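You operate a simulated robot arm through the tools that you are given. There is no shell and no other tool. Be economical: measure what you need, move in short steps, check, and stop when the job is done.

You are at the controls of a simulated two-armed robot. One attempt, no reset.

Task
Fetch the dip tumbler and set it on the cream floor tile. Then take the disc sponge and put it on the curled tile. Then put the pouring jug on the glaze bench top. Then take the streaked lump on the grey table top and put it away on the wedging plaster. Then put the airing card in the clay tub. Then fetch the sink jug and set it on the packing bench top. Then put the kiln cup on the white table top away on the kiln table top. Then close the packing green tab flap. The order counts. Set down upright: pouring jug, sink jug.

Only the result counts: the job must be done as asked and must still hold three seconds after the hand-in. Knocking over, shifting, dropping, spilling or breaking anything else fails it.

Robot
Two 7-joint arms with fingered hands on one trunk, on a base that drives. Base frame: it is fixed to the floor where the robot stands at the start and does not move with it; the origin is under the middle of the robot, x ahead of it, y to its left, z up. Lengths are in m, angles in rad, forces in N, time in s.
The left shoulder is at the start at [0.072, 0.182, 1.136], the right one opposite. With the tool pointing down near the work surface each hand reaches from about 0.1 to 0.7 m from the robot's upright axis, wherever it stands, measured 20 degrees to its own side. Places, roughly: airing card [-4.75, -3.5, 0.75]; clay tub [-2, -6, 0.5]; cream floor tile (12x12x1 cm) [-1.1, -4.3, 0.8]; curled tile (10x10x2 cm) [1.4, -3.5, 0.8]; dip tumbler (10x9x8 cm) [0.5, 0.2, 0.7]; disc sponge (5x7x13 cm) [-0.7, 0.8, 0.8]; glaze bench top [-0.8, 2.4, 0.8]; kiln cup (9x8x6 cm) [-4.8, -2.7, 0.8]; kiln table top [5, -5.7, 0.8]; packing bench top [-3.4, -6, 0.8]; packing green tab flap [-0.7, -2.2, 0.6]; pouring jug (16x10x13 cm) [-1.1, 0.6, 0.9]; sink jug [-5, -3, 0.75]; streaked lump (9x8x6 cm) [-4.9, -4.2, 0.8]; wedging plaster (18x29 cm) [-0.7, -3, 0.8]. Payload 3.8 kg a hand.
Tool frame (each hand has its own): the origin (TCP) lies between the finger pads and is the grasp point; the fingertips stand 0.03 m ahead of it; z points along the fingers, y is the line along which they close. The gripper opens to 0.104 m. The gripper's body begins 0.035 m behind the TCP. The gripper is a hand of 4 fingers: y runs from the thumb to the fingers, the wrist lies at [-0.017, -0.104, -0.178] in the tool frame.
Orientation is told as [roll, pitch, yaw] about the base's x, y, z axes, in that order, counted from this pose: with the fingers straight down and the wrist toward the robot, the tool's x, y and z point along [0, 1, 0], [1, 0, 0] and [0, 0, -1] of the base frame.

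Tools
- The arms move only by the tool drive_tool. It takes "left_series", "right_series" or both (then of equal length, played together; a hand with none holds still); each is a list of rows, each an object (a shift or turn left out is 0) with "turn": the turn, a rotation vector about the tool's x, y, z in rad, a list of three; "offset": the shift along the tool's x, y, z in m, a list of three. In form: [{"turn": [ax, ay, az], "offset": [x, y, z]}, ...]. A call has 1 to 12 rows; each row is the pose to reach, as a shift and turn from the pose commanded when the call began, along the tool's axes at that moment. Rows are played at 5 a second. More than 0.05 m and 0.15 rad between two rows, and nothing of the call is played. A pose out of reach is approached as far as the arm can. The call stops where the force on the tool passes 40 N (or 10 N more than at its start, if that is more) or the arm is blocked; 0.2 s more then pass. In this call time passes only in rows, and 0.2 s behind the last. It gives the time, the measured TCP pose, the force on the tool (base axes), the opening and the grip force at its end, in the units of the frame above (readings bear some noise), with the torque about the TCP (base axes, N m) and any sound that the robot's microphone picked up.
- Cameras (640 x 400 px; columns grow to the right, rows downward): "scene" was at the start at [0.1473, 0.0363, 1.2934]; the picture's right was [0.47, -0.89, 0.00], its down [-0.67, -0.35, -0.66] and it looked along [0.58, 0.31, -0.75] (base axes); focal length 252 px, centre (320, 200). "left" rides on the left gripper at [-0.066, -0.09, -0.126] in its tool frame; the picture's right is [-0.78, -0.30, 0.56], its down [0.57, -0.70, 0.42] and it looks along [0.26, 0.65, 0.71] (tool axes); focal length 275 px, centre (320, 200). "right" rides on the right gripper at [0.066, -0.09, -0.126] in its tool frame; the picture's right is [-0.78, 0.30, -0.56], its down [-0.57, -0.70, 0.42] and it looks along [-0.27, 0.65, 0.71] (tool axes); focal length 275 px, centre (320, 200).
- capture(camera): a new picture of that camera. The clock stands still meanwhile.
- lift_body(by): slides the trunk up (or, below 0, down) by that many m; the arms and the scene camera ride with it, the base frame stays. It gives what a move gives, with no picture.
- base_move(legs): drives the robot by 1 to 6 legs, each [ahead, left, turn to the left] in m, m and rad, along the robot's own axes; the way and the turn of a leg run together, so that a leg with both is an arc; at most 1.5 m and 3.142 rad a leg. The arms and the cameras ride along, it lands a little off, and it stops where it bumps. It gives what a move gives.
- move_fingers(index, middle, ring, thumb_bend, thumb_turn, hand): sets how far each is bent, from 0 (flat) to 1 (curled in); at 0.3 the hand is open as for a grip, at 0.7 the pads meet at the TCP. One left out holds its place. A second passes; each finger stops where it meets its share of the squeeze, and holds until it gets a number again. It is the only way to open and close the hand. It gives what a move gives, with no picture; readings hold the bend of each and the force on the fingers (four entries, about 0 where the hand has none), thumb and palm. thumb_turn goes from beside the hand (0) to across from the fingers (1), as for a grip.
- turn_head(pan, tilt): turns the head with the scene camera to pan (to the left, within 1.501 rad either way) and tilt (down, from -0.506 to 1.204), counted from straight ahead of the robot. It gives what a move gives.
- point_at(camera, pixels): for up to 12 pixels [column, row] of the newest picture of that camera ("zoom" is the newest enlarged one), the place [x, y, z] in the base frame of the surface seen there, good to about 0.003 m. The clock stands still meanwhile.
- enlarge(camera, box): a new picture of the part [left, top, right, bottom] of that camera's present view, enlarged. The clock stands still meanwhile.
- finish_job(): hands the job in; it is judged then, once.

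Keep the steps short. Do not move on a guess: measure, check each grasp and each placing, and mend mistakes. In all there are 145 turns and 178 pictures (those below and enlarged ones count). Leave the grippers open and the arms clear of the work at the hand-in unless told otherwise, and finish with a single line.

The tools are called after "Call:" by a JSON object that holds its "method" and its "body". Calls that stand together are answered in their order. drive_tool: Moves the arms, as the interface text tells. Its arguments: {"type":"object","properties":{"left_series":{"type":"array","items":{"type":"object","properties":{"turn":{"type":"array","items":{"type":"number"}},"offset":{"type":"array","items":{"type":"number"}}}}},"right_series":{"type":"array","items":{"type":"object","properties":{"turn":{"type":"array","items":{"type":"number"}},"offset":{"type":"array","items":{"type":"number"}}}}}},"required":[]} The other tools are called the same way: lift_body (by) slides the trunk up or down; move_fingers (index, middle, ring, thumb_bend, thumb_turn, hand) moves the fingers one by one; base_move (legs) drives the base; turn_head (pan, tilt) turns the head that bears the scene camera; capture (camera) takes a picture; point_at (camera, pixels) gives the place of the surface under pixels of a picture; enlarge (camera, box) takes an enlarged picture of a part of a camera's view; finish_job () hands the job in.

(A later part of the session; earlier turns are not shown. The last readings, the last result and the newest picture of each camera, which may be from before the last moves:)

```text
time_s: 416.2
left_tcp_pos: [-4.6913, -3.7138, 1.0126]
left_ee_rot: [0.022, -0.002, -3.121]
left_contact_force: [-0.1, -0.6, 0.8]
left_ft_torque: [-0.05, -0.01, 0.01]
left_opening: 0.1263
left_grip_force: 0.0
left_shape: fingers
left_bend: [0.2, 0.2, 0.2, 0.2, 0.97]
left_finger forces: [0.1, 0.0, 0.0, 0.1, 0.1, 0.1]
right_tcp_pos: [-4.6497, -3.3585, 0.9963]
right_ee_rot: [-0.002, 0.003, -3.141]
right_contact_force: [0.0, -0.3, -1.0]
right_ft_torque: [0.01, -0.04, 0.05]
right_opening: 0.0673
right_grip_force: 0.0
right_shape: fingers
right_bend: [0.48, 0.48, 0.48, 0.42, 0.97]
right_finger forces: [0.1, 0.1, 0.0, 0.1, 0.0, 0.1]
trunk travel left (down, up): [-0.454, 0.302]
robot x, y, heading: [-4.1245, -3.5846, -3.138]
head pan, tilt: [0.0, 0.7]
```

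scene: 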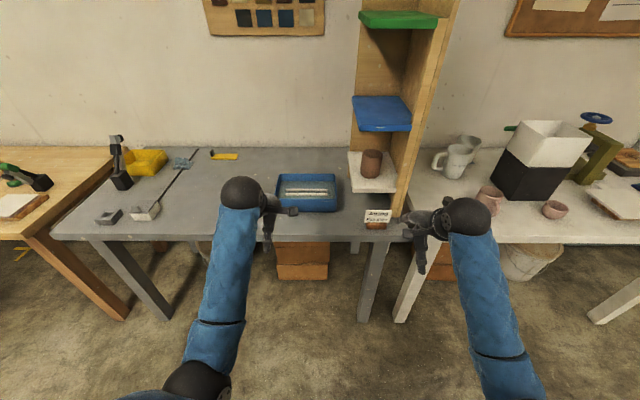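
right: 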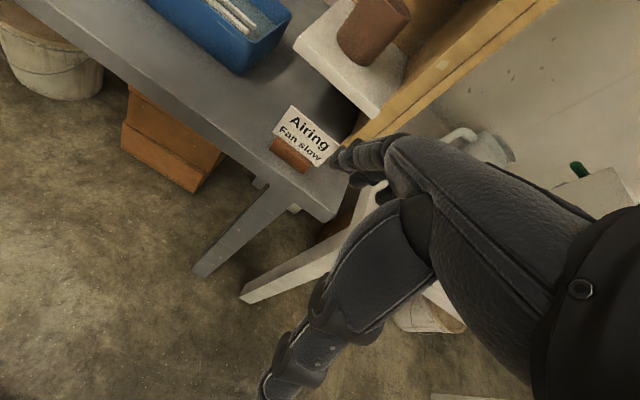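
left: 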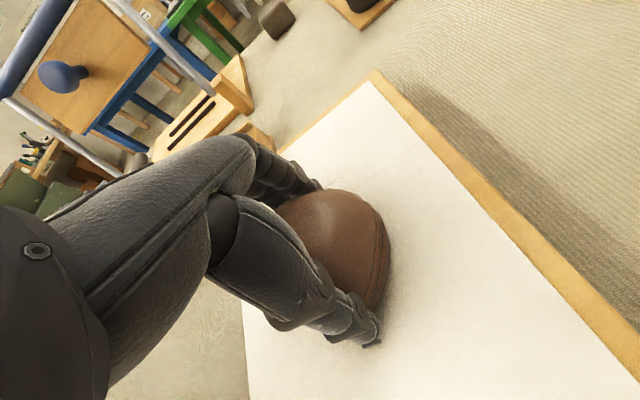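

Call:
{"method": "drive_tool", "body": {"right_series": [{"offset": [0.012, 0.03, 0]}, {"offset": [0.025, 0.062, 0]}, {"offset": [0.025, 0.062, 0.04]}, {"offset": [0.025, 0.062, 0.07]}]}}

Call:
{"method": "capture", "body": {"camera": "right"}}

Call:
{"method": "enlarge", "body": {"camera": "scene", "box": [320, 170, 460, 270]}}

```text
time_s: 417.2
left_tcp_pos: [-4.6876, -3.7144, 1.0137]
left_ee_rot: [0.022, -0.007, -3.121]
left_contact_force: [-0.8, -0.4, -0.5]
left_ft_torque: [0.01, 0.03, 0.01]
left_opening: 0.1262
left_grip_force: 0.1
left_shape: fingers
left_bend: [0.2, 0.2, 0.2, 0.2, 0.97]
left_finger forces: [0.1, 0.1, 0.0, 0.0, 0.0, 0.0]
right_tcp_pos: [-4.7079, -3.3847, 0.9301]
right_ee_rot: [-0.003, -0.003, -3.142]
right_contact_force: [11.4, 2.1, 11.9]
right_ft_torque: [0.11, 0.76, -0.21]
right_opening: 0.0671
right_grip_force: 8.3
right_shape: fingers
right_bend: [0.48, 0.51, 0.48, 0.42, 0.97]
right_finger forces: [0.1, 16.4, 0.0, 0.0, 0.1, 0.0]
trunk travel left (down, up): [-0.454, 0.302]
robot x, y, heading: [-4.1264, -3.5805, -3.136]
head pan, tilt: [0.0, 0.7]
```

```text
64 pictures are left
```

right: 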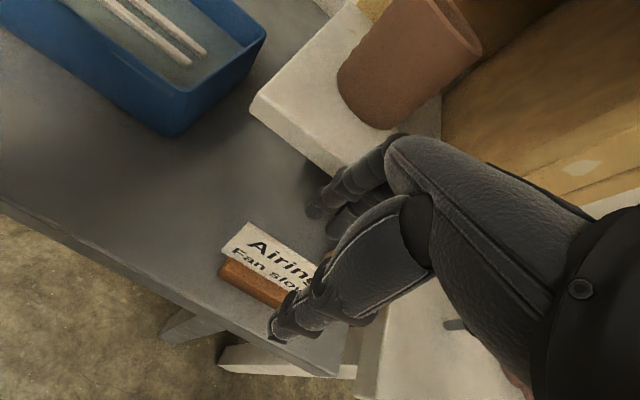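

```text
4.00 times, centred on (390, 220) of scene
```

zoom: 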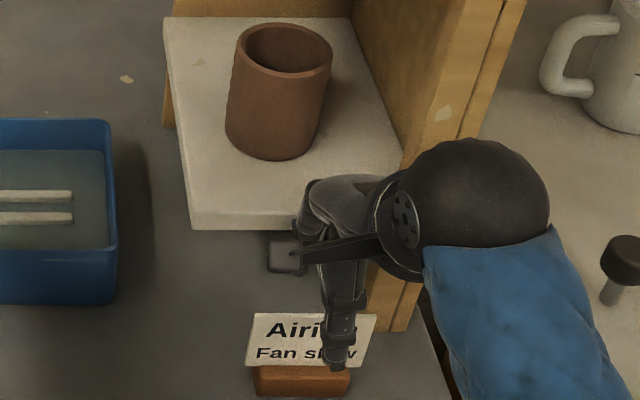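

The middle finger brushed the shelf edge. I go up, shift 17 mm back, and descend there.

Call:
{"method": "drive_tool", "body": {"right_series": [{"offset": [0, -0.01, -0.015]}, {"offset": [0, -0.019, -0.015]}, {"offset": [0, -0.019, 0.02]}, {"offset": [0, -0.019, 0.05]}, {"offset": [0, -0.019, 0.075]}]}}

Call:
{"method": "capture", "body": {"camera": "right"}}

Call:
{"method": "enlarge", "body": {"camera": "scene", "box": [320, 170, 460, 270]}}

```text
time_s: 418.4
left_tcp_pos: [-4.6891, -3.7138, 1.014]
left_ee_rot: [0.02, -0.005, -3.119]
left_contact_force: [1.1, -0.4, -0.3]
left_ft_torque: [-0.02, 0.04, -0.01]
left_opening: 0.1264
left_grip_force: 0.0
left_shape: fingers
left_bend: [0.2, 0.2, 0.2, 0.2, 0.97]
left_finger forces: [0.0, 0.0, 0.0, 0.0, 0.1, 0.1]
right_tcp_pos: [-4.6918, -3.385, 0.8597]
right_ee_rot: [-0.003, -0.016, -3.142]
right_contact_force: [-1.7, 1.7, 21.5]
right_ft_torque: [0.28, 0.81, -0.06]
right_opening: 0.0671
right_grip_force: 10.9
right_shape: fingers
right_bend: [0.48, 0.47, 0.48, 0.42, 0.97]
right_finger forces: [0.5, 21.2, 0.1, 0.0, 0.0, 0.0]
trunk travel left (down, up): [-0.454, 0.302]
robot x, y, heading: [-4.1263, -3.5851, -3.135]
head pan, tilt: [0.0, 0.7]
```

```text
62 pictures are left
```

right: 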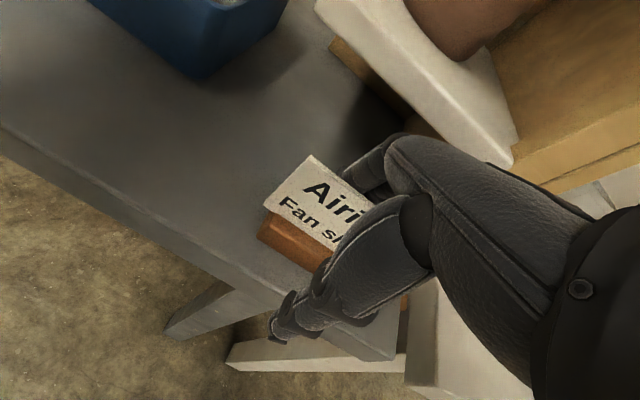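

```text
4.00 times, centred on (390, 220) of scene
```

zoom: 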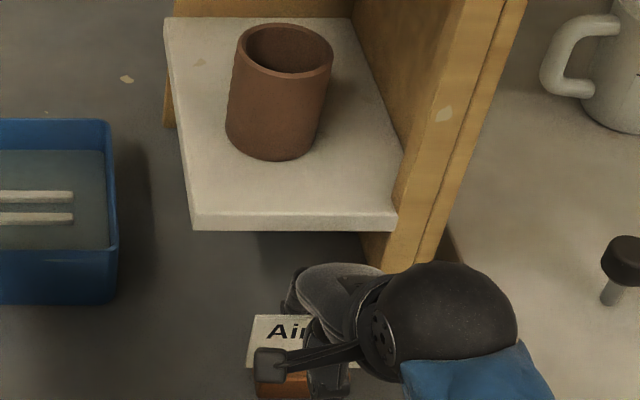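

The middle fingertip rests on the holder's back (21 N). I rise 8 mm and pinch the card plate.

Call:
{"method": "drive_tool", "body": {"right_series": [{"offset": [0, 0, -0.012]}]}}

Call:
{"method": "move_fingers", "body": {"hand": "right", "index": 0.8, "middle": 0.8, "ring": 0.8, "thumb_bend": 0.8}}

Call:
{"method": "capture", "body": {"camera": "right"}}

```text
time_s: 418.8
left_tcp_pos: [-4.6905, -3.7141, 1.0118]
left_ee_rot: [0.02, -0.003, -3.119]
left_contact_force: [-0.1, -0.3, -0.3]
left_ft_torque: [0.02, -0.01, 0.02]
left_opening: 0.1262
left_grip_force: 0.0
left_shape: fingers
left_bend: [0.2, 0.2, 0.2, 0.2, 0.97]
left_finger forces: [0.1, 0.0, 0.0, 0.1, 0.1, 0.1]
right_tcp_pos: [-4.6898, -3.3842, 0.8606]
right_ee_rot: [-0.002, 0.008, -3.14]
right_contact_force: [-1.7, 0.3, 2.8]
right_ft_torque: [0.03, 0.13, 0.03]
right_opening: 0.0677
right_grip_force: 2.6
right_shape: fingers
right_bend: [0.48, 0.47, 0.48, 0.42, 0.97]
right_finger forces: [0.9, 4.3, 0.0, 0.0, 0.0, 0.0]
trunk travel left (down, up): [-0.454, 0.302]
robot x, y, heading: [-4.1275, -3.5885, -3.133]
head pan, tilt: [0.0, 0.7]
```

```text
time_s: 419.8
left_tcp_pos: [-4.6907, -3.7149, 1.0118]
left_ee_rot: [0.021, -0.004, -3.121]
left_contact_force: [0.2, -0.5, -0.2]
left_ft_torque: [0.0, -0.01, -0.01]
left_opening: 0.126
left_grip_force: 0.1
left_shape: fingers
left_bend: [0.2, 0.2, 0.2, 0.2, 0.97]
left_finger forces: [0.0, 0.1, 0.1, 0.0, 0.0, 0.0]
right_tcp_pos: [-4.6894, -3.3855, 0.862]
right_ee_rot: [-0.002, 0.003, -3.141]
right_contact_force: [-0.2, 0.4, -1.4]
right_ft_torque: [0.03, 0.02, 0.0]
right_opening: 0.0016
right_grip_force: 16.1
right_shape: fingers
right_bend: [0.76, 0.79, 0.8, 0.69, 0.95]
right_finger forces: [10.6, 5.0, 0.0, 0.0, 15.8, 0.1]
trunk travel left (down, up): [-0.454, 0.302]
robot x, y, heading: [-4.1229, -3.5829, -3.136]
head pan, tilt: [0.0, 0.7]
```

```text
60 pictures are left
```

right: 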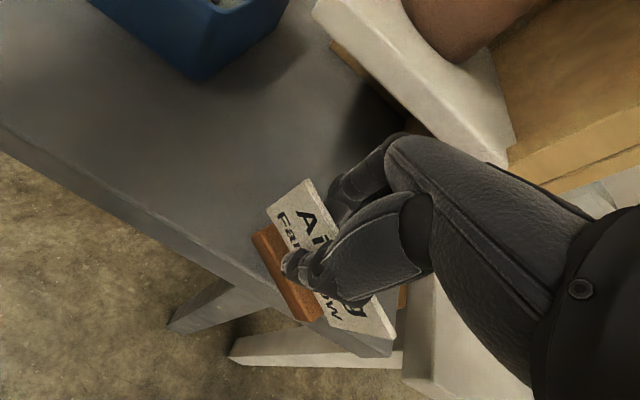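

The card is pinched (16 N). I lift and check.

Call:
{"method": "drive_tool", "body": {"right_series": [{"offset": [0, -0.01, -0.02]}, {"offset": [0, -0.03, -0.05]}, {"offset": [0, -0.06, -0.09]}, {"offset": [0, -0.08, -0.13]}]}}

Call:
{"method": "capture", "body": {"camera": "right"}}

```text
time_s: 420.8
left_tcp_pos: [-4.6903, -3.7142, 1.0125]
left_ee_rot: [0.022, -0.003, -3.12]
left_contact_force: [0.1, -0.7, -0.2]
left_ft_torque: [-0.02, -0.04, -0.05]
left_opening: 0.1263
left_grip_force: 0.1
left_shape: fingers
left_bend: [0.2, 0.2, 0.2, 0.2, 0.97]
left_finger forces: [0.0, 0.1, 0.0, 0.0, 0.1, 0.0]
right_tcp_pos: [-4.6118, -3.3845, 0.9952]
right_ee_rot: [-0.001, 0.003, -3.142]
right_contact_force: [-0.6, -0.1, -0.2]
right_ft_torque: [0.02, 0.04, 0.01]
right_opening: 0.0014
right_grip_force: 16.1
right_shape: fingers
right_bend: [0.76, 0.79, 0.8, 0.69, 0.95]
right_finger forces: [10.9, 4.8, 0.0, 0.0, 15.9, 0.0]
trunk travel left (down, up): [-0.454, 0.302]
robot x, y, heading: [-4.1268, -3.5838, -3.134]
head pan, tilt: [0.0, 0.7]
```

```text
59 pictures are left
```

right: 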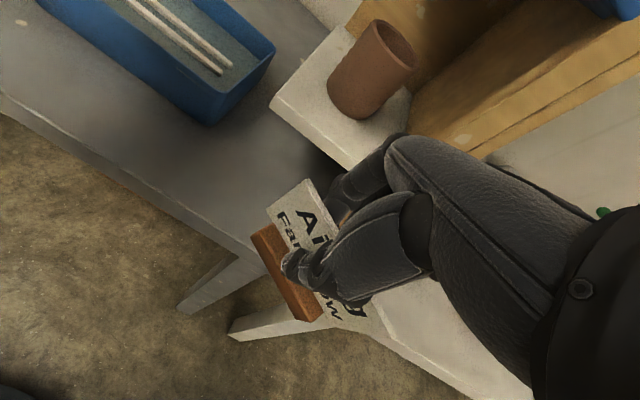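

The card with its holder is held. I drive back around: east along y≈−5.0 to x≈−1.8 and turn to face the tub.

Call:
{"method": "base_move", "body": {"legs": [[-0.17, 0, 0], [0, 1.43, 0], [-1.1, 0, 0], [-1.05, 0, 0], [0, 0, 1.56]]}}

Call:
{"method": "turn_head", "body": {"pan": -0.1, "tilt": 0.8}}

Call:
{"method": "capture", "body": {"camera": "scene"}}

```text
time_s: 443.2
left_tcp_pos: [-1.6622, -5.6269, 1.0128]
left_ee_rot: [0.02, -0.005, -1.579]
left_contact_force: [0.6, 0.5, -0.4]
left_ft_torque: [-0.03, 0.01, -0.01]
left_opening: 0.1263
left_grip_force: 0.0
left_shape: fingers
left_bend: [0.2, 0.2, 0.2, 0.2, 0.97]
left_finger forces: [0.1, 0.0, 0.0, 0.0, 0.0, 0.0]
right_tcp_pos: [-1.9885, -5.5388, 0.9943]
right_ee_rot: [-0.001, 0.002, -1.601]
right_contact_force: [-0.4, -0.2, -0.3]
right_ft_torque: [0.05, 0.0, 0.03]
right_opening: 0.001
right_grip_force: 14.8
right_shape: fingers
right_bend: [0.76, 0.79, 0.8, 0.7, 0.95]
right_finger forces: [10.6, 4.1, 0.1, 0.1, 14.9, 0.0]
trunk travel left (down, up): [-0.454, 0.302]
robot x, y, heading: [-1.7753, -5.0562, -1.589]
head pan, tilt: [0.0, 0.7]
```

```text
time_s: 443.9
left_tcp_pos: [-1.6637, -5.6276, 1.011]
left_ee_rot: [0.02, -0.004, -1.581]
left_contact_force: [0.6, 0.6, -0.8]
left_ft_torque: [0.04, 0.01, -0.03]
left_opening: 0.1265
left_grip_force: 0.2
left_shape: fingers
left_bend: [0.2, 0.2, 0.2, 0.2, 0.97]
left_finger forces: [0.1, 0.0, 0.0, 0.1, 0.1, 0.0]
right_tcp_pos: [-1.9892, -5.5376, 0.9955]
right_ee_rot: [-0.002, 0.0, -1.6]
right_contact_force: [0.5, -0.4, -0.6]
right_ft_torque: [0.0, 0.01, 0.01]
right_opening: 0.001
right_grip_force: 14.9
right_shape: fingers
right_bend: [0.76, 0.79, 0.8, 0.7, 0.95]
right_finger forces: [10.6, 4.1, 0.0, 0.0, 15.0, 0.1]
trunk travel left (down, up): [-0.454, 0.302]
robot x, y, heading: [-1.7751, -5.0578, -1.596]
head pan, tilt: [-0.099, 0.799]
```

```text
58 pictures are left
```

scene: 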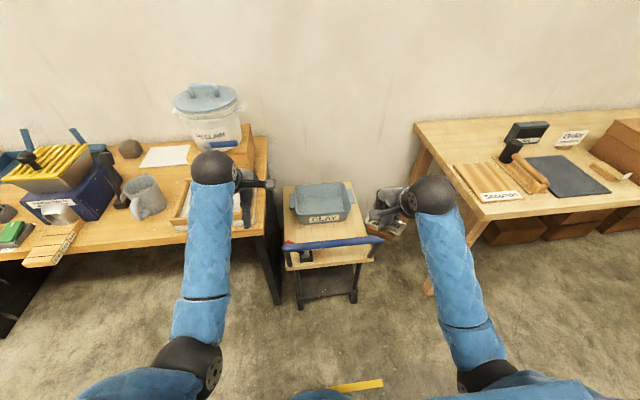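

The CLAY tub is on a small cart at (325,205). I measure it.

Call:
{"method": "enlarge", "body": {"camera": "scene", "box": [270, 160, 430, 260]}}

Call:
{"method": "point_at", "body": {"camera": "zoom", "pixels": [[90, 110], [330, 95], [335, 190], [115, 220], [215, 150], [230, 190], [220, 215], [220, 240], [250, 340], [70, 350], [220, 110], [430, 320]]}}

```text
4.00 times, centred on (350, 210) of scene
```

zoom: 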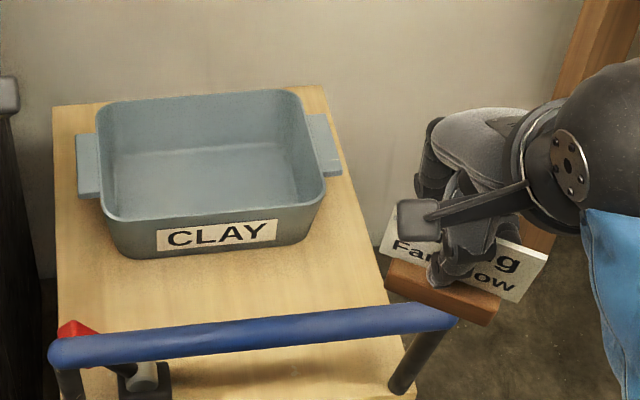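

```text
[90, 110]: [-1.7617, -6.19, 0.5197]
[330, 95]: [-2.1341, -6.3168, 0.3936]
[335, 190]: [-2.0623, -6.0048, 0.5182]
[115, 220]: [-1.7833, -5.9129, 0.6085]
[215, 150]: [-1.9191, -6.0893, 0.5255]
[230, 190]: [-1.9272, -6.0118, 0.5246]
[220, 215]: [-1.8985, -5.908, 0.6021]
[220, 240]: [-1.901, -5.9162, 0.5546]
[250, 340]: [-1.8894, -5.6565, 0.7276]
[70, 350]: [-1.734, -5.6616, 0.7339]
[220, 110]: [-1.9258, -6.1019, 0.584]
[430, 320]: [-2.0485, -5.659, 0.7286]
```

Tub: x −2.04..−1.78, y −6.10..−5.91, rim 0.605, floor 0.525; the cart's bar is at y −5.66, z 0.73. I first raise and pull back the idle left arm, then come closer and check the cart's front.

Call:
{"method": "drive_tool", "body": {"left_series": [{"offset": [0, -0.03, -0.035]}, {"offset": [0, -0.06, -0.07]}, {"offset": [0, -0.09, -0.105]}, {"offset": [0, -0.12, -0.14]}, {"offset": [0, -0.15, -0.18]}]}}

Call:
{"method": "point_at", "body": {"camera": "scene", "pixels": [[300, 305], [353, 300], [330, 290], [290, 262], [372, 258], [240, 262]]}}

Call:
{"method": "base_move", "body": {"legs": [[0, 0.06, 0.025], [0.2, 0, 0]]}}

```text
time_s: 445.0
left_tcp_pos: [-1.6093, -5.5329, 1.1183]
left_ee_rot: [0.16, -0.018, -1.508]
left_contact_force: [0.3, -0.2, -0.5]
left_ft_torque: [0.01, -0.03, -0.03]
left_opening: 0.1264
left_grip_force: 0.1
left_shape: fingers
left_bend: [0.2, 0.2, 0.2, 0.2, 0.97]
left_finger forces: [0.0, 0.0, 0.1, 0.0, 0.1, 0.0]
left hand out of reach, approached as far as the arm can: row 4, 5
right_tcp_pos: [-1.9881, -5.5394, 0.9945]
right_ee_rot: [-0.001, 0.003, -1.601]
right_contact_force: [-0.4, 0.1, -0.5]
right_ft_torque: [-0.01, -0.03, 0.0]
right_opening: 0.0008
right_grip_force: 14.8
right_shape: fingers
right_bend: [0.76, 0.79, 0.8, 0.7, 0.95]
right_finger forces: [10.7, 4.2, 0.1, 0.0, 14.8, 0.1]
trunk travel left (down, up): [-0.454, 0.302]
robot x, y, heading: [-1.7728, -5.0553, -1.598]
head pan, tilt: [-0.099, 0.799]
stopped in row 5 (left hand): the arm was blocked; the commanded pose is now the measured one
```

```text
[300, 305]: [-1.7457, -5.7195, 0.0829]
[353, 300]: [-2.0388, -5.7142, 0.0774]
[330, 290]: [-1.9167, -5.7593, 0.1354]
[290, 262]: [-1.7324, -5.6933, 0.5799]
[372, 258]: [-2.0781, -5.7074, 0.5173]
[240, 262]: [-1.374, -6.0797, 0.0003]
```

```text
time_s: 447.1
left_tcp_pos: [-1.5395, -5.7294, 1.1173]
left_ee_rot: [0.16, -0.013, -1.484]
left_contact_force: [0.5, -0.5, -0.3]
left_ft_torque: [0.01, 0.0, -0.01]
left_opening: 0.1263
left_grip_force: 0.0
left_shape: fingers
left_bend: [0.2, 0.2, 0.2, 0.2, 0.97]
left_finger forces: [0.1, 0.1, 0.0, 0.0, 0.1, 0.1]
right_tcp_pos: [-1.9191, -5.7458, 0.9946]
right_ee_rot: [-0.001, 0.003, -1.576]
right_contact_force: [0.1, 0.3, -0.6]
right_ft_torque: [0.03, 0.02, 0.02]
right_opening: 0.0014
right_grip_force: 15.2
right_shape: fingers
right_bend: [0.76, 0.79, 0.8, 0.7, 0.95]
right_finger forces: [10.7, 4.1, 0.0, 0.0, 14.9, 0.1]
trunk travel left (down, up): [-0.454, 0.302]
robot x, y, heading: [-1.7182, -5.2604, -1.574]
head pan, tilt: [-0.099, 0.799]
```

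The idle left hand hangs over the bench there, so I shift the robot 0.15 right (west) to bring it clear, then lower the trunk 0.22.

Call:
{"method": "base_move", "body": {"legs": [[0, -0.15, 0]]}}

Call:
{"method": "lift_body", "body": {"by": -0.2}}

Call:
{"method": "capture", "body": {"camera": "scene"}}

```text
time_s: 448.5
left_tcp_pos: [-1.6904, -5.7267, 1.118]
left_ee_rot: [0.164, -0.017, -1.482]
left_contact_force: [-0.9, 0.5, 0.4]
left_ft_torque: [-0.02, -0.03, -0.01]
left_opening: 0.1264
left_grip_force: 0.0
left_shape: fingers
left_bend: [0.2, 0.2, 0.2, 0.2, 0.97]
left_finger forces: [0.0, 0.1, 0.0, 0.1, 0.0, 0.0]
right_tcp_pos: [-2.0679, -5.7448, 0.9947]
right_ee_rot: [0.0, 0.002, -1.572]
right_contact_force: [-0.7, -0.6, -0.9]
right_ft_torque: [0.02, -0.08, 0.02]
right_opening: 0.001
right_grip_force: 15.1
right_shape: fingers
right_bend: [0.76, 0.79, 0.8, 0.7, 0.95]
right_finger forces: [10.7, 4.1, 0.0, 0.1, 14.9, 0.0]
trunk travel left (down, up): [-0.454, 0.302]
robot x, y, heading: [-1.866, -5.2602, -1.568]
head pan, tilt: [-0.099, 0.799]
```

```text
time_s: 450.5
left_tcp_pos: [-1.6428, -5.7312, 0.919]
left_ee_rot: [0.293, -0.051, -1.434]
left_contact_force: [-0.7, 3.5, 10.3]
left_ft_torque: [-0.79, -0.47, 0.15]
left_opening: 0.1263
left_grip_force: 5.8
left_shape: fingers
left_bend: [0.2, 0.2, 0.19, 0.2, 0.97]
left_finger forces: [0.0, 1.2, 10.3, 0.0, 0.0, 0.0]
right_tcp_pos: [-2.0679, -5.7445, 0.7978]
right_ee_rot: [-0.002, 0.006, -1.574]
right_contact_force: [-0.3, -1.0, -0.6]
right_ft_torque: [0.02, 0.01, 0.03]
right_opening: 0.0011
right_grip_force: 15.1
right_shape: fingers
right_bend: [0.76, 0.79, 0.8, 0.7, 0.95]
right_finger forces: [10.7, 4.2, 0.1, 0.0, 15.0, 0.0]
trunk travel left (down, up): [-0.258, 0.499]
robot x, y, heading: [-1.8609, -5.2599, -1.571]
head pan, tilt: [-0.099, 0.799]
stopped: the arm was blocked; the commanded pose is now the measured one
```

```text
56 pictures are left
```

scene: 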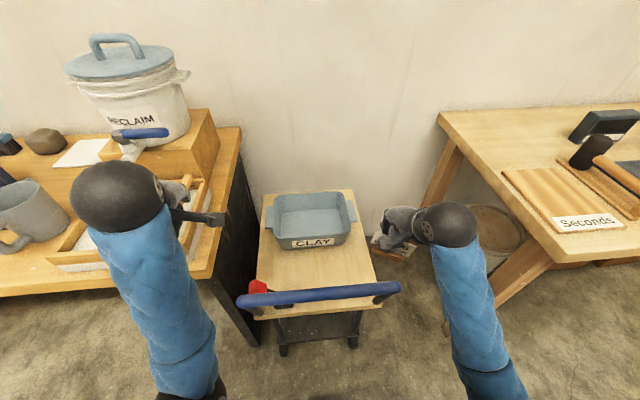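

The left hand's ring finger met something (10 N) at the bench corner. I raise the trunk a little and look with the left camera.

Call:
{"method": "lift_body", "body": {"by": 0.05}}

Call:
{"method": "enlarge", "body": {"camera": "scene", "box": [40, 120, 280, 290]}}

Call:
{"method": "capture", "body": {"camera": "left"}}

```text
time_s: 451.4
left_tcp_pos: [-1.609, -5.7329, 0.9693]
left_ee_rot: [0.387, -0.062, -1.399]
left_contact_force: [0.2, 0.4, -0.1]
left_ft_torque: [0.02, 0.0, -0.01]
left_opening: 0.1266
left_grip_force: 0.0
left_shape: fingers
left_bend: [0.2, 0.2, 0.2, 0.2, 0.97]
left_finger forces: [0.0, 0.0, 0.0, 0.0, 0.0, 0.0]
right_tcp_pos: [-2.0661, -5.7455, 0.8458]
right_ee_rot: [-0.001, 0.006, -1.574]
right_contact_force: [-0.7, -0.3, -0.9]
right_ft_torque: [0.0, 0.02, -0.05]
right_opening: 0.0012
right_grip_force: 15.1
right_shape: fingers
right_bend: [0.76, 0.79, 0.8, 0.7, 0.95]
right_finger forces: [10.6, 4.1, 0.0, 0.1, 15.0, 0.1]
trunk travel left (down, up): [-0.308, 0.449]
robot x, y, heading: [-1.863, -5.2574, -1.566]
head pan, tilt: [-0.099, 0.799]
```

```text
2.35 times, centred on (160, 205) of scene
```

zoom: 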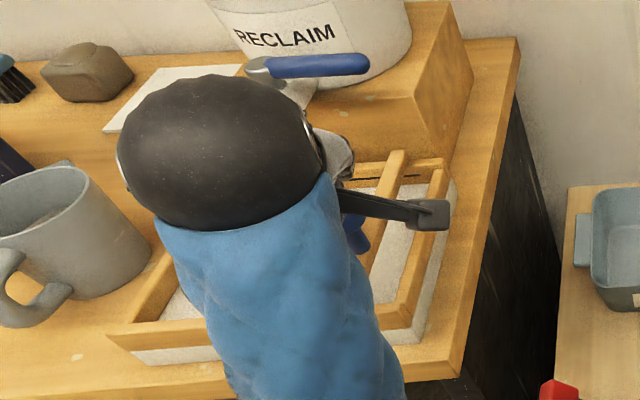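

```text
54 pictures are left
```

left: 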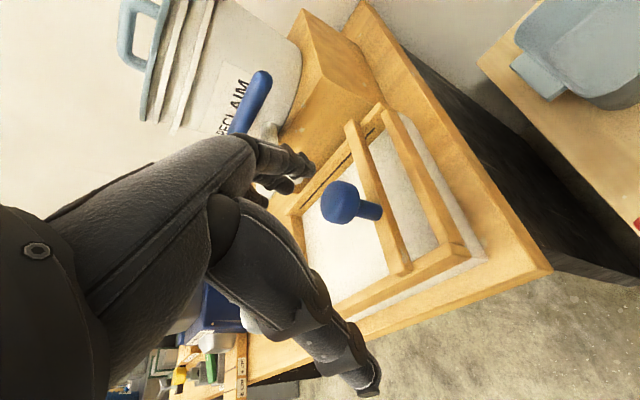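

The left hand is tilted over a tray with a knob. I raise the trunk 0.1, then back the base away to re-pose the left arm safely.

Call:
{"method": "lift_body", "body": {"by": 0.1}}

Call:
{"method": "base_move", "body": {"legs": [[-0.25, 0, 0]]}}

Call:
{"method": "drive_tool", "body": {"left_series": [{"turn": [0, -0.1, 0], "offset": [0, 0.02, 0.02]}, {"turn": [0, -0.2, 0], "offset": [0.01, 0.04, 0.05]}, {"turn": [0, -0.3, 0], "offset": [0.02, 0.05, 0.08]}, {"turn": [0, -0.38, 0], "offset": [0.03, 0.05, 0.1]}]}}

Call:
{"method": "capture", "body": {"camera": "scene"}}

```text
time_s: 452.1
left_tcp_pos: [-1.5944, -5.7334, 1.0171]
left_ee_rot: [0.417, -0.08, -1.384]
left_contact_force: [-0.1, 0.1, -0.1]
left_ft_torque: [0.02, 0.04, 0.01]
left_opening: 0.1266
left_grip_force: 0.1
left_shape: fingers
left_bend: [0.2, 0.2, 0.2, 0.2, 0.97]
left_finger forces: [0.1, 0.0, 0.1, 0.0, 0.1, 0.1]
right_tcp_pos: [-2.0663, -5.7438, 0.893]
right_ee_rot: [-0.002, -0.001, -1.575]
right_contact_force: [0.5, 0.2, -0.5]
right_ft_torque: [0.03, 0.01, 0.0]
right_opening: 0.0012
right_grip_force: 14.6
right_shape: fingers
right_bend: [0.76, 0.79, 0.8, 0.7, 0.95]
right_finger forces: [10.7, 4.2, 0.0, 0.0, 14.9, 0.1]
trunk travel left (down, up): [-0.349, 0.407]
robot x, y, heading: [-1.8633, -5.2549, -1.571]
head pan, tilt: [-0.099, 0.799]
stopped: the arm was blocked; the commanded pose is now the measured one
```

```text
time_s: 453.9
left_tcp_pos: [-1.5956, -5.4794, 1.0159]
left_ee_rot: [0.417, -0.077, -1.385]
left_contact_force: [-0.6, 1.0, -0.1]
left_ft_torque: [0.02, -0.03, -0.02]
left_opening: 0.1264
left_grip_force: 0.0
left_shape: fingers
left_bend: [0.2, 0.2, 0.2, 0.2, 0.97]
left_finger forces: [0.0, 0.0, 0.0, 0.0, 0.1, 0.1]
right_tcp_pos: [-2.0661, -5.4917, 0.8922]
right_ee_rot: [-0.003, -0.002, -1.573]
right_contact_force: [0.1, -0.9, -1.6]
right_ft_torque: [-0.02, -0.03, 0.01]
right_opening: 0.001
right_grip_force: 14.6
right_shape: fingers
right_bend: [0.76, 0.79, 0.8, 0.7, 0.95]
right_finger forces: [10.7, 4.3, 0.0, 0.0, 15.1, 0.0]
trunk travel left (down, up): [-0.349, 0.407]
robot x, y, heading: [-1.8654, -5.0067, -1.567]
head pan, tilt: [-0.099, 0.799]
```

```text
time_s: 454.9
left_tcp_pos: [-1.5191, -5.5258, 0.9393]
left_ee_rot: [0.035, -0.078, -1.385]
left_contact_force: [-0.3, 0.4, -0.8]
left_ft_torque: [-0.01, -0.02, 0.01]
left_opening: 0.1263
left_grip_force: 0.0
left_shape: fingers
left_bend: [0.2, 0.2, 0.2, 0.2, 0.97]
left_finger forces: [0.0, 0.1, 0.1, 0.0, 0.0, 0.0]
right_tcp_pos: [-2.0668, -5.4915, 0.8914]
right_ee_rot: [-0.002, 0.0, -1.573]
right_contact_force: [0.1, -0.4, -1.0]
right_ft_torque: [0.0, 0.0, 0.01]
right_opening: 0.001
right_grip_force: 15.4
right_shape: fingers
right_bend: [0.76, 0.79, 0.8, 0.7, 0.95]
right_finger forces: [10.7, 4.2, 0.1, 0.1, 15.0, 0.1]
trunk travel left (down, up): [-0.349, 0.407]
robot x, y, heading: [-1.8617, -5.0084, -1.569]
head pan, tilt: [-0.099, 0.799]
```

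```text
53 pictures are left
```

scene: 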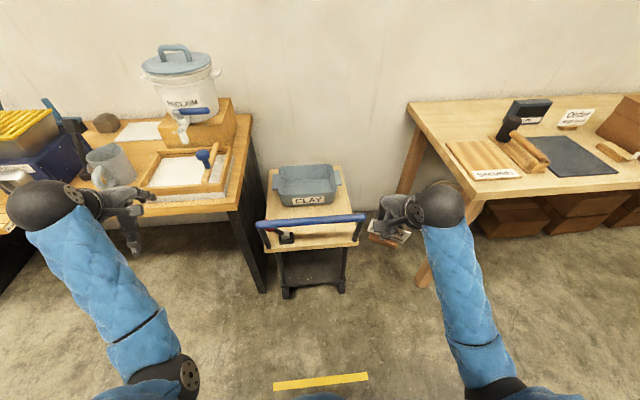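

Tray and knob look unchanged. I pull the left hand back so it stays short of the bench edge.

Call:
{"method": "drive_tool", "body": {"left_series": [{"offset": [0, -0.04, 0]}, {"offset": [0, -0.08, 0]}, {"offset": [0, -0.12, 0]}, {"offset": [0, -0.16, 0]}, {"offset": [0, -0.2, 0]}]}}

```text
time_s: 456.4
left_tcp_pos: [-1.5098, -5.3869, 0.9091]
left_ee_rot: [0.129, -0.125, -1.392]
left_contact_force: [0.7, 0.3, 0.7]
left_ft_torque: [0.02, 0.0, 0.03]
left_opening: 0.1264
left_grip_force: 0.0
left_shape: fingers
left_bend: [0.2, 0.2, 0.2, 0.2, 0.97]
left_finger forces: [0.0, 0.0, 0.1, 0.0, 0.1, 0.1]
left hand out of reach, approached as far as the arm can: row 4, 5
right_tcp_pos: [-2.0673, -5.4925, 0.8917]
right_ee_rot: [-0.003, 0.0, -1.574]
right_contact_force: [-0.9, 0.3, -0.8]
right_ft_torque: [0.02, -0.02, 0.0]
right_opening: 0.0011
right_grip_force: 15.3
right_shape: fingers
right_bend: [0.76, 0.79, 0.8, 0.7, 0.95]
right_finger forces: [10.8, 4.2, 0.1, 0.1, 15.0, 0.0]
trunk travel left (down, up): [-0.349, 0.407]
robot x, y, heading: [-1.8627, -5.0061, -1.567]
head pan, tilt: [-0.099, 0.799]
stopped in row 5 (left hand): the arm was blocked; the commanded pose is now the measured one
```

I close the left fingers to shorten it, then go forward 0.25 again and bring the card over the tub before lowering.

Call:
{"method": "move_fingers", "body": {"hand": "left", "index": 0.75, "middle": 0.75, "ring": 0.75, "thumb_bend": 0.6}}

Call:
{"method": "base_move", "body": {"legs": [[0.24, 0, 0]]}}

Call:
{"method": "drive_tool", "body": {"right_series": [{"offset": [0.03, 0.03, 0]}, {"offset": [0.06, 0.06, 0]}, {"offset": [0.09, 0.09, 0]}, {"offset": [0.12, 0.12, 0]}, {"offset": [0.14, 0.15, 0]}]}}

Call:
{"method": "lift_body", "body": {"by": -0.15}}

Call:
{"method": "capture", "body": {"camera": "scene"}}

```text
time_s: 457.4
left_tcp_pos: [-1.5098, -5.3853, 0.9076]
left_ee_rot: [0.126, -0.123, -1.395]
left_contact_force: [-0.1, -0.4, -0.3]
left_ft_torque: [0.03, 0.01, 0.0]
left_opening: 0.0071
left_grip_force: 0.0
left_shape: fingers
left_bend: [0.75, 0.75, 0.75, 0.6, 0.97]
left_finger forces: [0.0, 0.0, 0.0, 0.0, 0.0, 0.0]
right_tcp_pos: [-2.0675, -5.4914, 0.8911]
right_ee_rot: [0.0, 0.0, -1.574]
right_contact_force: [0.9, -0.1, -1.4]
right_ft_torque: [-0.01, 0.01, -0.01]
right_opening: 0.001
right_grip_force: 14.9
right_shape: fingers
right_bend: [0.76, 0.79, 0.8, 0.7, 0.95]
right_finger forces: [10.7, 4.2, 0.0, 0.0, 15.1, 0.0]
trunk travel left (down, up): [-0.349, 0.407]
robot x, y, heading: [-1.8648, -5.0042, -1.569]
head pan, tilt: [-0.099, 0.799]
```

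```text
time_s: 459.1
left_tcp_pos: [-1.5088, -5.6233, 0.9079]
left_ee_rot: [0.125, -0.123, -1.389]
left_contact_force: [-0.1, 0.0, -0.2]
left_ft_torque: [0.01, -0.01, -0.01]
left_opening: 0.007
left_grip_force: 0.0
left_shape: fingers
left_bend: [0.75, 0.75, 0.75, 0.6, 0.97]
left_finger forces: [0.0, 0.0, 0.0, 0.1, 0.1, 0.0]
right_tcp_pos: [-2.0645, -5.7323, 0.8924]
right_ee_rot: [-0.001, 0.0, -1.57]
right_contact_force: [-0.4, -0.4, -0.8]
right_ft_torque: [-0.01, 0.0, 0.0]
right_opening: 0.0012
right_grip_force: 15.8
right_shape: fingers
right_bend: [0.76, 0.79, 0.8, 0.7, 0.95]
right_finger forces: [10.8, 4.2, 0.1, 0.0, 15.1, 0.0]
trunk travel left (down, up): [-0.349, 0.407]
robot x, y, heading: [-1.8661, -5.2414, -1.566]
head pan, tilt: [-0.099, 0.799]
```

```text
time_s: 460.3
left_tcp_pos: [-1.5082, -5.6244, 0.9073]
left_ee_rot: [0.126, -0.123, -1.391]
left_contact_force: [0.1, -0.1, -0.8]
left_ft_torque: [0.0, 0.0, -0.02]
left_opening: 0.0067
left_grip_force: 0.1
left_shape: fingers
left_bend: [0.75, 0.75, 0.75, 0.6, 0.97]
left_finger forces: [0.0, 0.0, 0.0, 0.1, 0.1, 0.1]
right_tcp_pos: [-1.9246, -5.883, 0.8927]
right_ee_rot: [-0.004, 0.0, -1.571]
right_contact_force: [0.8, 0.1, -0.5]
right_ft_torque: [-0.01, -0.06, 0.03]
right_opening: 0.0013
right_grip_force: 15.2
right_shape: fingers
right_bend: [0.76, 0.79, 0.8, 0.7, 0.95]
right_finger forces: [11.0, 4.3, 0.0, 0.0, 15.2, 0.0]
trunk travel left (down, up): [-0.349, 0.407]
robot x, y, heading: [-1.8642, -5.2464, -1.568]
head pan, tilt: [-0.099, 0.799]
```

```text
time_s: 462.1
left_tcp_pos: [-1.5079, -5.6308, 0.7151]
left_ee_rot: [0.15, 0.005, -1.394]
left_contact_force: [-0.8, 0.1, 0.6]
left_ft_torque: [0.0, 0.01, 0.02]
left_opening: 0.007
left_grip_force: 0.0
left_shape: fingers
left_bend: [0.75, 0.75, 0.75, 0.6, 0.97]
left_finger forces: [0.0, 0.0, 0.1, 0.0, 0.0, 0.0]
right_tcp_pos: [-1.9244, -5.8811, 0.7417]
right_ee_rot: [-0.001, -0.002, -1.572]
right_contact_force: [-0.2, 0.2, -1.7]
right_ft_torque: [0.02, -0.01, -0.01]
right_opening: 0.0008
right_grip_force: 15.0
right_shape: fingers
right_bend: [0.76, 0.79, 0.8, 0.7, 0.95]
right_finger forces: [11.1, 4.3, 0.0, 0.0, 15.4, 0.0]
trunk travel left (down, up): [-0.199, 0.557]
robot x, y, heading: [-1.8632, -5.246, -1.569]
head pan, tilt: [-0.099, 0.799]
```

```text
52 pictures are left
```

scene: 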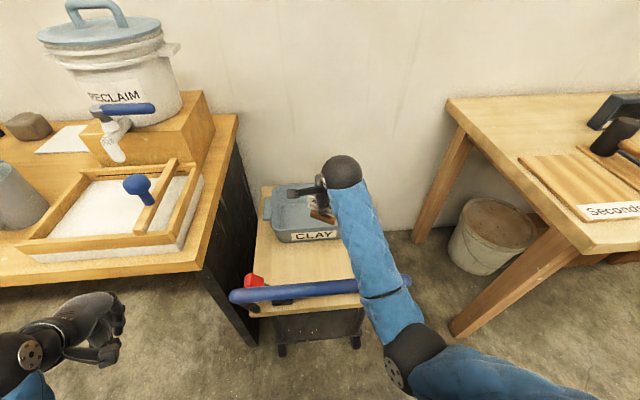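

The card is above the tub. I move 0.09 further and lower.

Call:
{"method": "drive_tool", "body": {"right_series": [{"offset": [0.0, 0.045, 0]}, {"offset": [-0.0, 0.09, 0]}, {"offset": [-0.0, 0.09, 0.03]}, {"offset": [-0.0, 0.09, 0.06]}, {"offset": [0, 0.09, 0.09]}, {"offset": [0, 0.09, 0.115]}]}}

Call:
{"method": "capture", "body": {"camera": "right"}}

Call:
{"method": "enlarge", "body": {"camera": "scene", "box": [220, 140, 440, 310]}}

```text
time_s: 463.5
left_tcp_pos: [-1.509, -5.6316, 0.716]
left_ee_rot: [0.149, 0.005, -1.392]
left_contact_force: [0.4, -0.3, 0.6]
left_ft_torque: [-0.01, 0.01, -0.03]
left_opening: 0.0067
left_grip_force: 0.1
left_shape: fingers
left_bend: [0.75, 0.75, 0.75, 0.6, 0.97]
left_finger forces: [0.1, 0.1, 0.1, 0.0, 0.1, 0.1]
right_tcp_pos: [-1.9246, -5.9715, 0.625]
right_ee_rot: [-0.003, -0.003, -1.574]
right_contact_force: [0.1, 0.1, -0.6]
right_ft_torque: [0.06, -0.01, 0.02]
right_opening: 0.0009
right_grip_force: 15.5
right_shape: fingers
right_bend: [0.76, 0.79, 0.8, 0.7, 0.95]
right_finger forces: [11.0, 4.2, 0.0, 0.1, 15.5, 0.1]
trunk travel left (down, up): [-0.199, 0.557]
robot x, y, heading: [-1.8617, -5.2461, -1.564]
head pan, tilt: [-0.099, 0.799]
```

```text
51 pictures are left
```

right: 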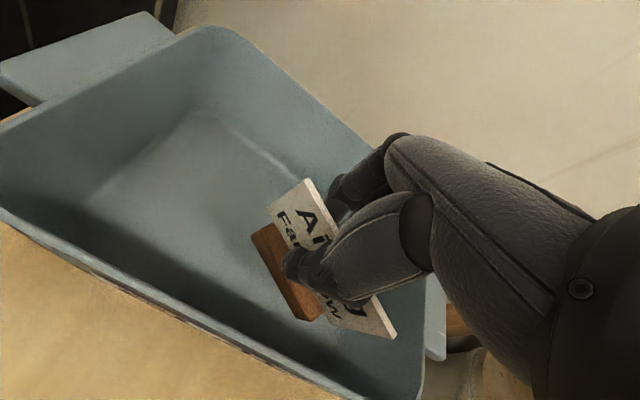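

```text
2.35 times, centred on (330, 225) of scene
```

zoom: 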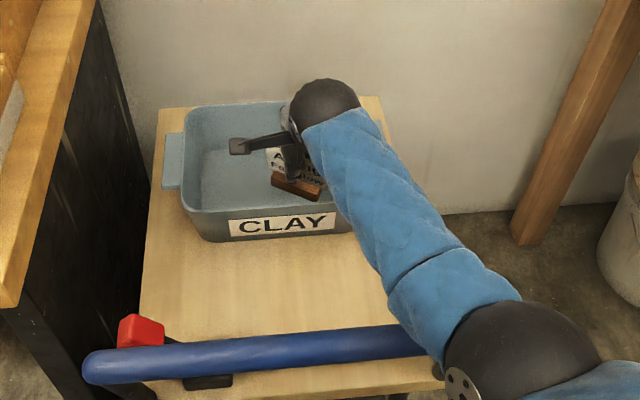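

The card is inside the tub. I lower 3 cm more to the floor, then release.

Call:
{"method": "drive_tool", "body": {"right_series": [{"offset": [0.005, 0, 0.012]}, {"offset": [0.01, 0, 0.024]}, {"offset": [0.01, 0, 0.032]}]}}

Call:
{"method": "move_fingers", "body": {"hand": "right", "index": 0.6, "middle": 0.6, "ring": 0.6, "thumb_bend": 0.5}}

Call:
{"method": "capture", "body": {"camera": "right"}}

```text
time_s: 464.3
left_tcp_pos: [-1.5078, -5.6317, 0.7153]
left_ee_rot: [0.15, 0.005, -1.393]
left_contact_force: [0.2, 0.6, 0.7]
left_ft_torque: [0.0, 0.05, -0.02]
left_opening: 0.0067
left_grip_force: 0.0
left_shape: fingers
left_bend: [0.75, 0.75, 0.75, 0.6, 0.97]
left_finger forces: [0.0, 0.0, 0.0, 0.1, 0.0, 0.1]
right_tcp_pos: [-1.9146, -5.9718, 0.5942]
right_ee_rot: [-0.001, 0.0, -1.573]
right_contact_force: [0.2, 0.6, -1.0]
right_ft_torque: [0.0, 0.01, 0.02]
right_opening: 0.0011
right_grip_force: 14.9
right_shape: fingers
right_bend: [0.76, 0.79, 0.8, 0.7, 0.95]
right_finger forces: [11.1, 4.1, 0.1, 0.1, 15.5, 0.0]
trunk travel left (down, up): [-0.199, 0.557]
robot x, y, heading: [-1.8638, -5.2411, -1.566]
head pan, tilt: [-0.099, 0.799]
```

```text
time_s: 465.3
left_tcp_pos: [-1.5082, -5.631, 0.7152]
left_ee_rot: [0.149, 0.004, -1.392]
left_contact_force: [0.5, 0.1, -0.2]
left_ft_torque: [-0.01, 0.0, 0.01]
left_opening: 0.0067
left_grip_force: 0.1
left_shape: fingers
left_bend: [0.75, 0.75, 0.75, 0.6, 0.97]
left_finger forces: [0.0, 0.0, 0.0, 0.1, 0.0, 0.1]
right_tcp_pos: [-1.9148, -5.9706, 0.5928]
right_ee_rot: [-0.001, 0.001, -1.572]
right_contact_force: [-0.3, 1.1, 0.1]
right_ft_torque: [0.01, -0.02, -0.02]
right_opening: 0.0399
right_grip_force: 0.0
right_shape: fingers
right_bend: [0.6, 0.6, 0.6, 0.5, 0.97]
right_finger forces: [0.0, 0.0, 0.1, 0.0, 0.1, 0.0]
trunk travel left (down, up): [-0.199, 0.557]
robot x, y, heading: [-1.8662, -5.2454, -1.567]
head pan, tilt: [-0.099, 0.799]
```

```text
49 pictures are left
```

right: 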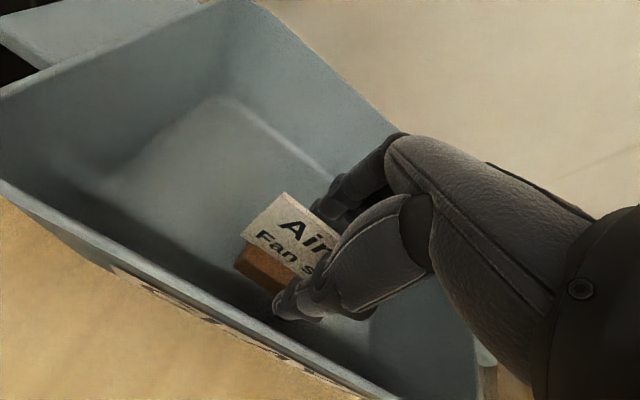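

Released; the card stands in the tub. I raise the right hand straight up, then the trunk, and back away.

Call:
{"method": "drive_tool", "body": {"right_series": [{"offset": [0, 0, -0.04]}, {"offset": [0, 0, -0.08]}, {"offset": [0, 0, -0.12]}, {"offset": [0, 0, -0.16]}, {"offset": [0, 0, -0.2]}]}}

Call:
{"method": "lift_body", "body": {"by": 0.2}}

Call:
{"method": "base_move", "body": {"legs": [[-0.22, 0, 0]]}}

Call:
{"method": "capture", "body": {"camera": "scene"}}

```text
time_s: 466.5
left_tcp_pos: [-1.5077, -5.6316, 0.7147]
left_ee_rot: [0.15, 0.005, -1.393]
left_contact_force: [0.4, 1.0, -0.2]
left_ft_torque: [0.03, -0.03, 0.04]
left_opening: 0.0066
left_grip_force: 0.1
left_shape: fingers
left_bend: [0.75, 0.75, 0.75, 0.6, 0.97]
left_finger forces: [0.0, 0.1, 0.1, 0.1, 0.0, 0.1]
right_tcp_pos: [-1.9137, -5.97, 0.7944]
right_ee_rot: [-0.002, 0.0, -1.57]
right_contact_force: [0.0, 0.3, 0.9]
right_ft_torque: [0.01, 0.01, 0.01]
right_opening: 0.0401
right_grip_force: 0.0
right_shape: fingers
right_bend: [0.6, 0.6, 0.6, 0.5, 0.97]
right_finger forces: [0.0, 0.0, 0.1, 0.0, 0.0, 0.0]
trunk travel left (down, up): [-0.199, 0.557]
robot x, y, heading: [-1.8634, -5.2454, -1.571]
head pan, tilt: [-0.099, 0.799]
```

```text
time_s: 468.6
left_tcp_pos: [-1.5086, -5.6312, 0.9146]
left_ee_rot: [0.148, 0.007, -1.392]
left_contact_force: [0.1, -0.3, -1.1]
left_ft_torque: [0.03, -0.01, 0.01]
left_opening: 0.0068
left_grip_force: 0.0
left_shape: fingers
left_bend: [0.75, 0.75, 0.75, 0.6, 0.97]
left_finger forces: [0.0, 0.0, 0.0, 0.0, 0.1, 0.1]
right_tcp_pos: [-1.9158, -5.9718, 0.9928]
right_ee_rot: [-0.002, -0.001, -1.573]
right_contact_force: [-0.5, 0.3, -0.2]
right_ft_torque: [-0.01, 0.03, 0.02]
right_opening: 0.0404
right_grip_force: 0.1
right_shape: fingers
right_bend: [0.6, 0.6, 0.6, 0.5, 0.97]
right_finger forces: [0.1, 0.1, 0.1, 0.0, 0.0, 0.1]
trunk travel left (down, up): [-0.399, 0.357]
robot x, y, heading: [-1.8652, -5.2469, -1.565]
head pan, tilt: [-0.099, 0.799]
```

```text
time_s: 470.3
left_tcp_pos: [-1.5086, -5.4126, 0.9161]
left_ee_rot: [0.148, 0.005, -1.39]
left_contact_force: [0.3, 0.0, 0.1]
left_ft_torque: [-0.01, -0.05, 0.01]
left_opening: 0.0067
left_grip_force: 0.1
left_shape: fingers
left_bend: [0.75, 0.75, 0.75, 0.6, 0.97]
left_finger forces: [0.1, 0.0, 0.0, 0.0, 0.0, 0.0]
right_tcp_pos: [-1.9145, -5.7531, 0.9935]
right_ee_rot: [-0.001, -0.002, -1.567]
right_contact_force: [1.0, 1.5, 0.5]
right_ft_torque: [-0.01, -0.01, 0.04]
right_opening: 0.0405
right_grip_force: 0.0
right_shape: fingers
right_bend: [0.6, 0.6, 0.6, 0.5, 0.97]
right_finger forces: [0.0, 0.0, 0.1, 0.1, 0.1, 0.0]
trunk travel left (down, up): [-0.399, 0.357]
robot x, y, heading: [-1.865, -5.0266, -1.565]
head pan, tilt: [-0.099, 0.799]
```

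```text
48 pictures are left
```

scene: 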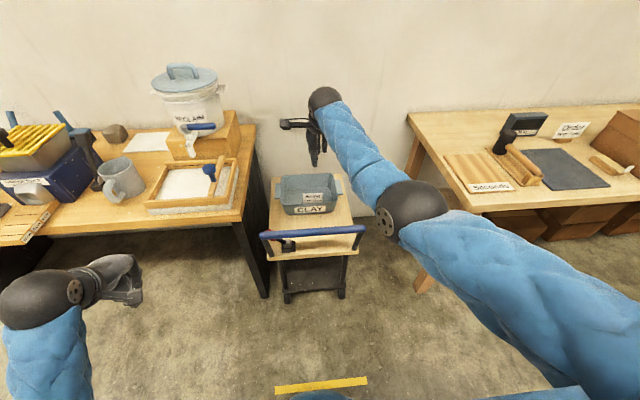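

The card is in the tub. While here I measure free spots on the packing bench at the right.

Call:
{"method": "point_at", "body": {"camera": "scene", "pixels": [[425, 118], [445, 130], [470, 130], [490, 125], [450, 155], [420, 125], [555, 115], [560, 140], [475, 205], [560, 205], [600, 195], [620, 200]]}}

Call:
{"method": "enlarge", "body": {"camera": "scene", "box": [400, 90, 640, 240]}}

```text
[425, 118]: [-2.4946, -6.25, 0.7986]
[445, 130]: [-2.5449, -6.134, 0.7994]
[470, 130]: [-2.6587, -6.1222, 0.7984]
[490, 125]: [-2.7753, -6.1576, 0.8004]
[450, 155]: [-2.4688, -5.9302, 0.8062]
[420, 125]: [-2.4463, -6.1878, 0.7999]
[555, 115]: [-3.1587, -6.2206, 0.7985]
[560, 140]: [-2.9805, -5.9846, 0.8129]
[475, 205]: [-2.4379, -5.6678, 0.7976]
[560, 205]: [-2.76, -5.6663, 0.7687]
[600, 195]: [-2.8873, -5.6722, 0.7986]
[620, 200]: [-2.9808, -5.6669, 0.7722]
```

```text
2.67 times, centred on (520, 165) of scene
```

zoom: 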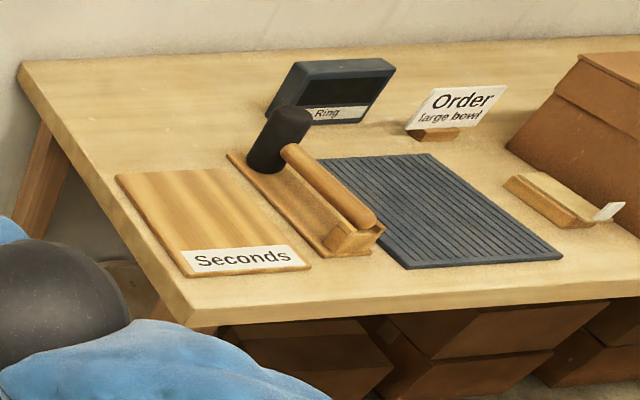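

Bench top 0.80, front edge y −5.67; free strips noted. I re-pose both arms to a normal carry pose, then drive to the white table.

Call:
{"method": "drive_tool", "body": {"left_series": [{"offset": [-0.04, 0.03, -0.01], "turn": [0, -0.05, 0.06]}, {"offset": [-0.08, 0.06, -0.02], "turn": [0, -0.1, 0.12]}, {"offset": [-0.12, 0.09, -0.03], "turn": [0, -0.148, 0.175]}, {"offset": [-0.15, 0.11, -0.04], "turn": [0, -0.148, 0.175]}], "right_series": [{"offset": [-0.02, -0.045, 0]}, {"offset": [-0.05, -0.085, 0]}, {"offset": [-0.08, -0.125, 0]}, {"offset": [-0.1, -0.165, 0]}]}}

Call:
{"method": "move_fingers", "body": {"hand": "left", "index": 0.16, "middle": 0.16, "ring": 0.16, "thumb_bend": 0.12}}

Call:
{"method": "base_move", "body": {"legs": [[0, 0, -1.575], [1.05, 0, 0], [1.0, 0, 0], [0, -1.1, 0], [0, -1.1, 0]]}}

Call:
{"method": "turn_head", "body": {"pan": 0.05, "tilt": 0.7}}

Call:
{"method": "capture", "body": {"camera": "scene"}}

```text
refused: row 1 steps farther than a row can; nothing moved
```

```text
time_s: 471.3
left_tcp_pos: [-1.5087, -5.4122, 0.9158]
left_ee_rot: [0.149, 0.006, -1.39]
left_contact_force: [-0.1, 0.4, -0.6]
left_ft_torque: [0.02, 0.0, -0.02]
left_opening: 0.1369
left_grip_force: 0.1
left_shape: fingers
left_bend: [0.16, 0.16, 0.16, 0.12, 0.97]
left_finger forces: [0.0, 0.0, 0.0, 0.0, 0.1, 0.0]
right_tcp_pos: [-1.9132, -5.7549, 0.9956]
right_ee_rot: [-0.002, 0.002, -1.567]
right_contact_force: [-0.4, 0.3, 0.0]
right_ft_torque: [0.01, 0.03, 0.03]
right_opening: 0.0402
right_grip_force: 0.0
right_shape: fingers
right_bend: [0.6, 0.6, 0.6, 0.5, 0.97]
right_finger forces: [0.0, 0.0, 0.0, 0.1, 0.1, 0.0]
trunk travel left (down, up): [-0.399, 0.357]
robot x, y, heading: [-1.8651, -5.0288, -1.559]
head pan, tilt: [-0.099, 0.799]
```

```text
time_s: 495.7
left_tcp_pos: [-4.3507, -3.2315, 0.9152]
left_ee_rot: [0.149, 0.005, -2.931]
left_contact_force: [0.7, 0.0, 0.1]
left_ft_torque: [0.0, 0.03, -0.01]
left_opening: 0.1372
left_grip_force: 0.0
left_shape: fingers
left_bend: [0.16, 0.16, 0.16, 0.12, 0.97]
left_finger forces: [0.0, 0.0, 0.0, 0.0, 0.1, 0.0]
right_tcp_pos: [-4.7046, -2.8357, 0.9942]
right_ee_rot: [-0.002, -0.001, -3.109]
right_contact_force: [0.5, 0.1, 0.1]
right_ft_torque: [-0.03, 0.0, 0.01]
right_opening: 0.0403
right_grip_force: 0.0
right_shape: fingers
right_bend: [0.6, 0.6, 0.6, 0.5, 0.97]
right_finger forces: [0.1, 0.1, 0.0, 0.0, 0.0, 0.1]
trunk travel left (down, up): [-0.399, 0.357]
robot x, y, heading: [-3.9736, -2.8613, -3.102]
head pan, tilt: [-0.099, 0.799]
```

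```text
time_s: 496.4
left_tcp_pos: [-4.3504, -3.2312, 0.9147]
left_ee_rot: [0.147, 0.006, -2.929]
left_contact_force: [1.2, -0.1, 0.1]
left_ft_torque: [-0.01, 0.01, 0.0]
left_opening: 0.1373
left_grip_force: 0.0
left_shape: fingers
left_bend: [0.16, 0.16, 0.16, 0.12, 0.97]
left_finger forces: [0.0, 0.0, 0.1, 0.0, 0.0, 0.1]
right_tcp_pos: [-4.7029, -2.8369, 0.9946]
right_ee_rot: [-0.002, 0.001, -3.107]
right_contact_force: [-0.4, 0.4, 0.9]
right_ft_torque: [0.02, -0.01, -0.02]
right_opening: 0.0403
right_grip_force: 0.1
right_shape: fingers
right_bend: [0.6, 0.6, 0.6, 0.5, 0.97]
right_finger forces: [0.1, 0.0, 0.1, 0.0, 0.1, 0.0]
trunk travel left (down, up): [-0.399, 0.357]
robot x, y, heading: [-3.9791, -2.8642, -3.103]
head pan, tilt: [0.051, 0.7]
```

```text
46 pictures are left
```

scene: 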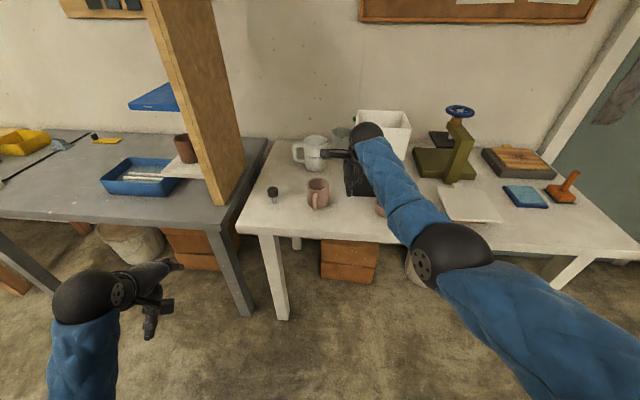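

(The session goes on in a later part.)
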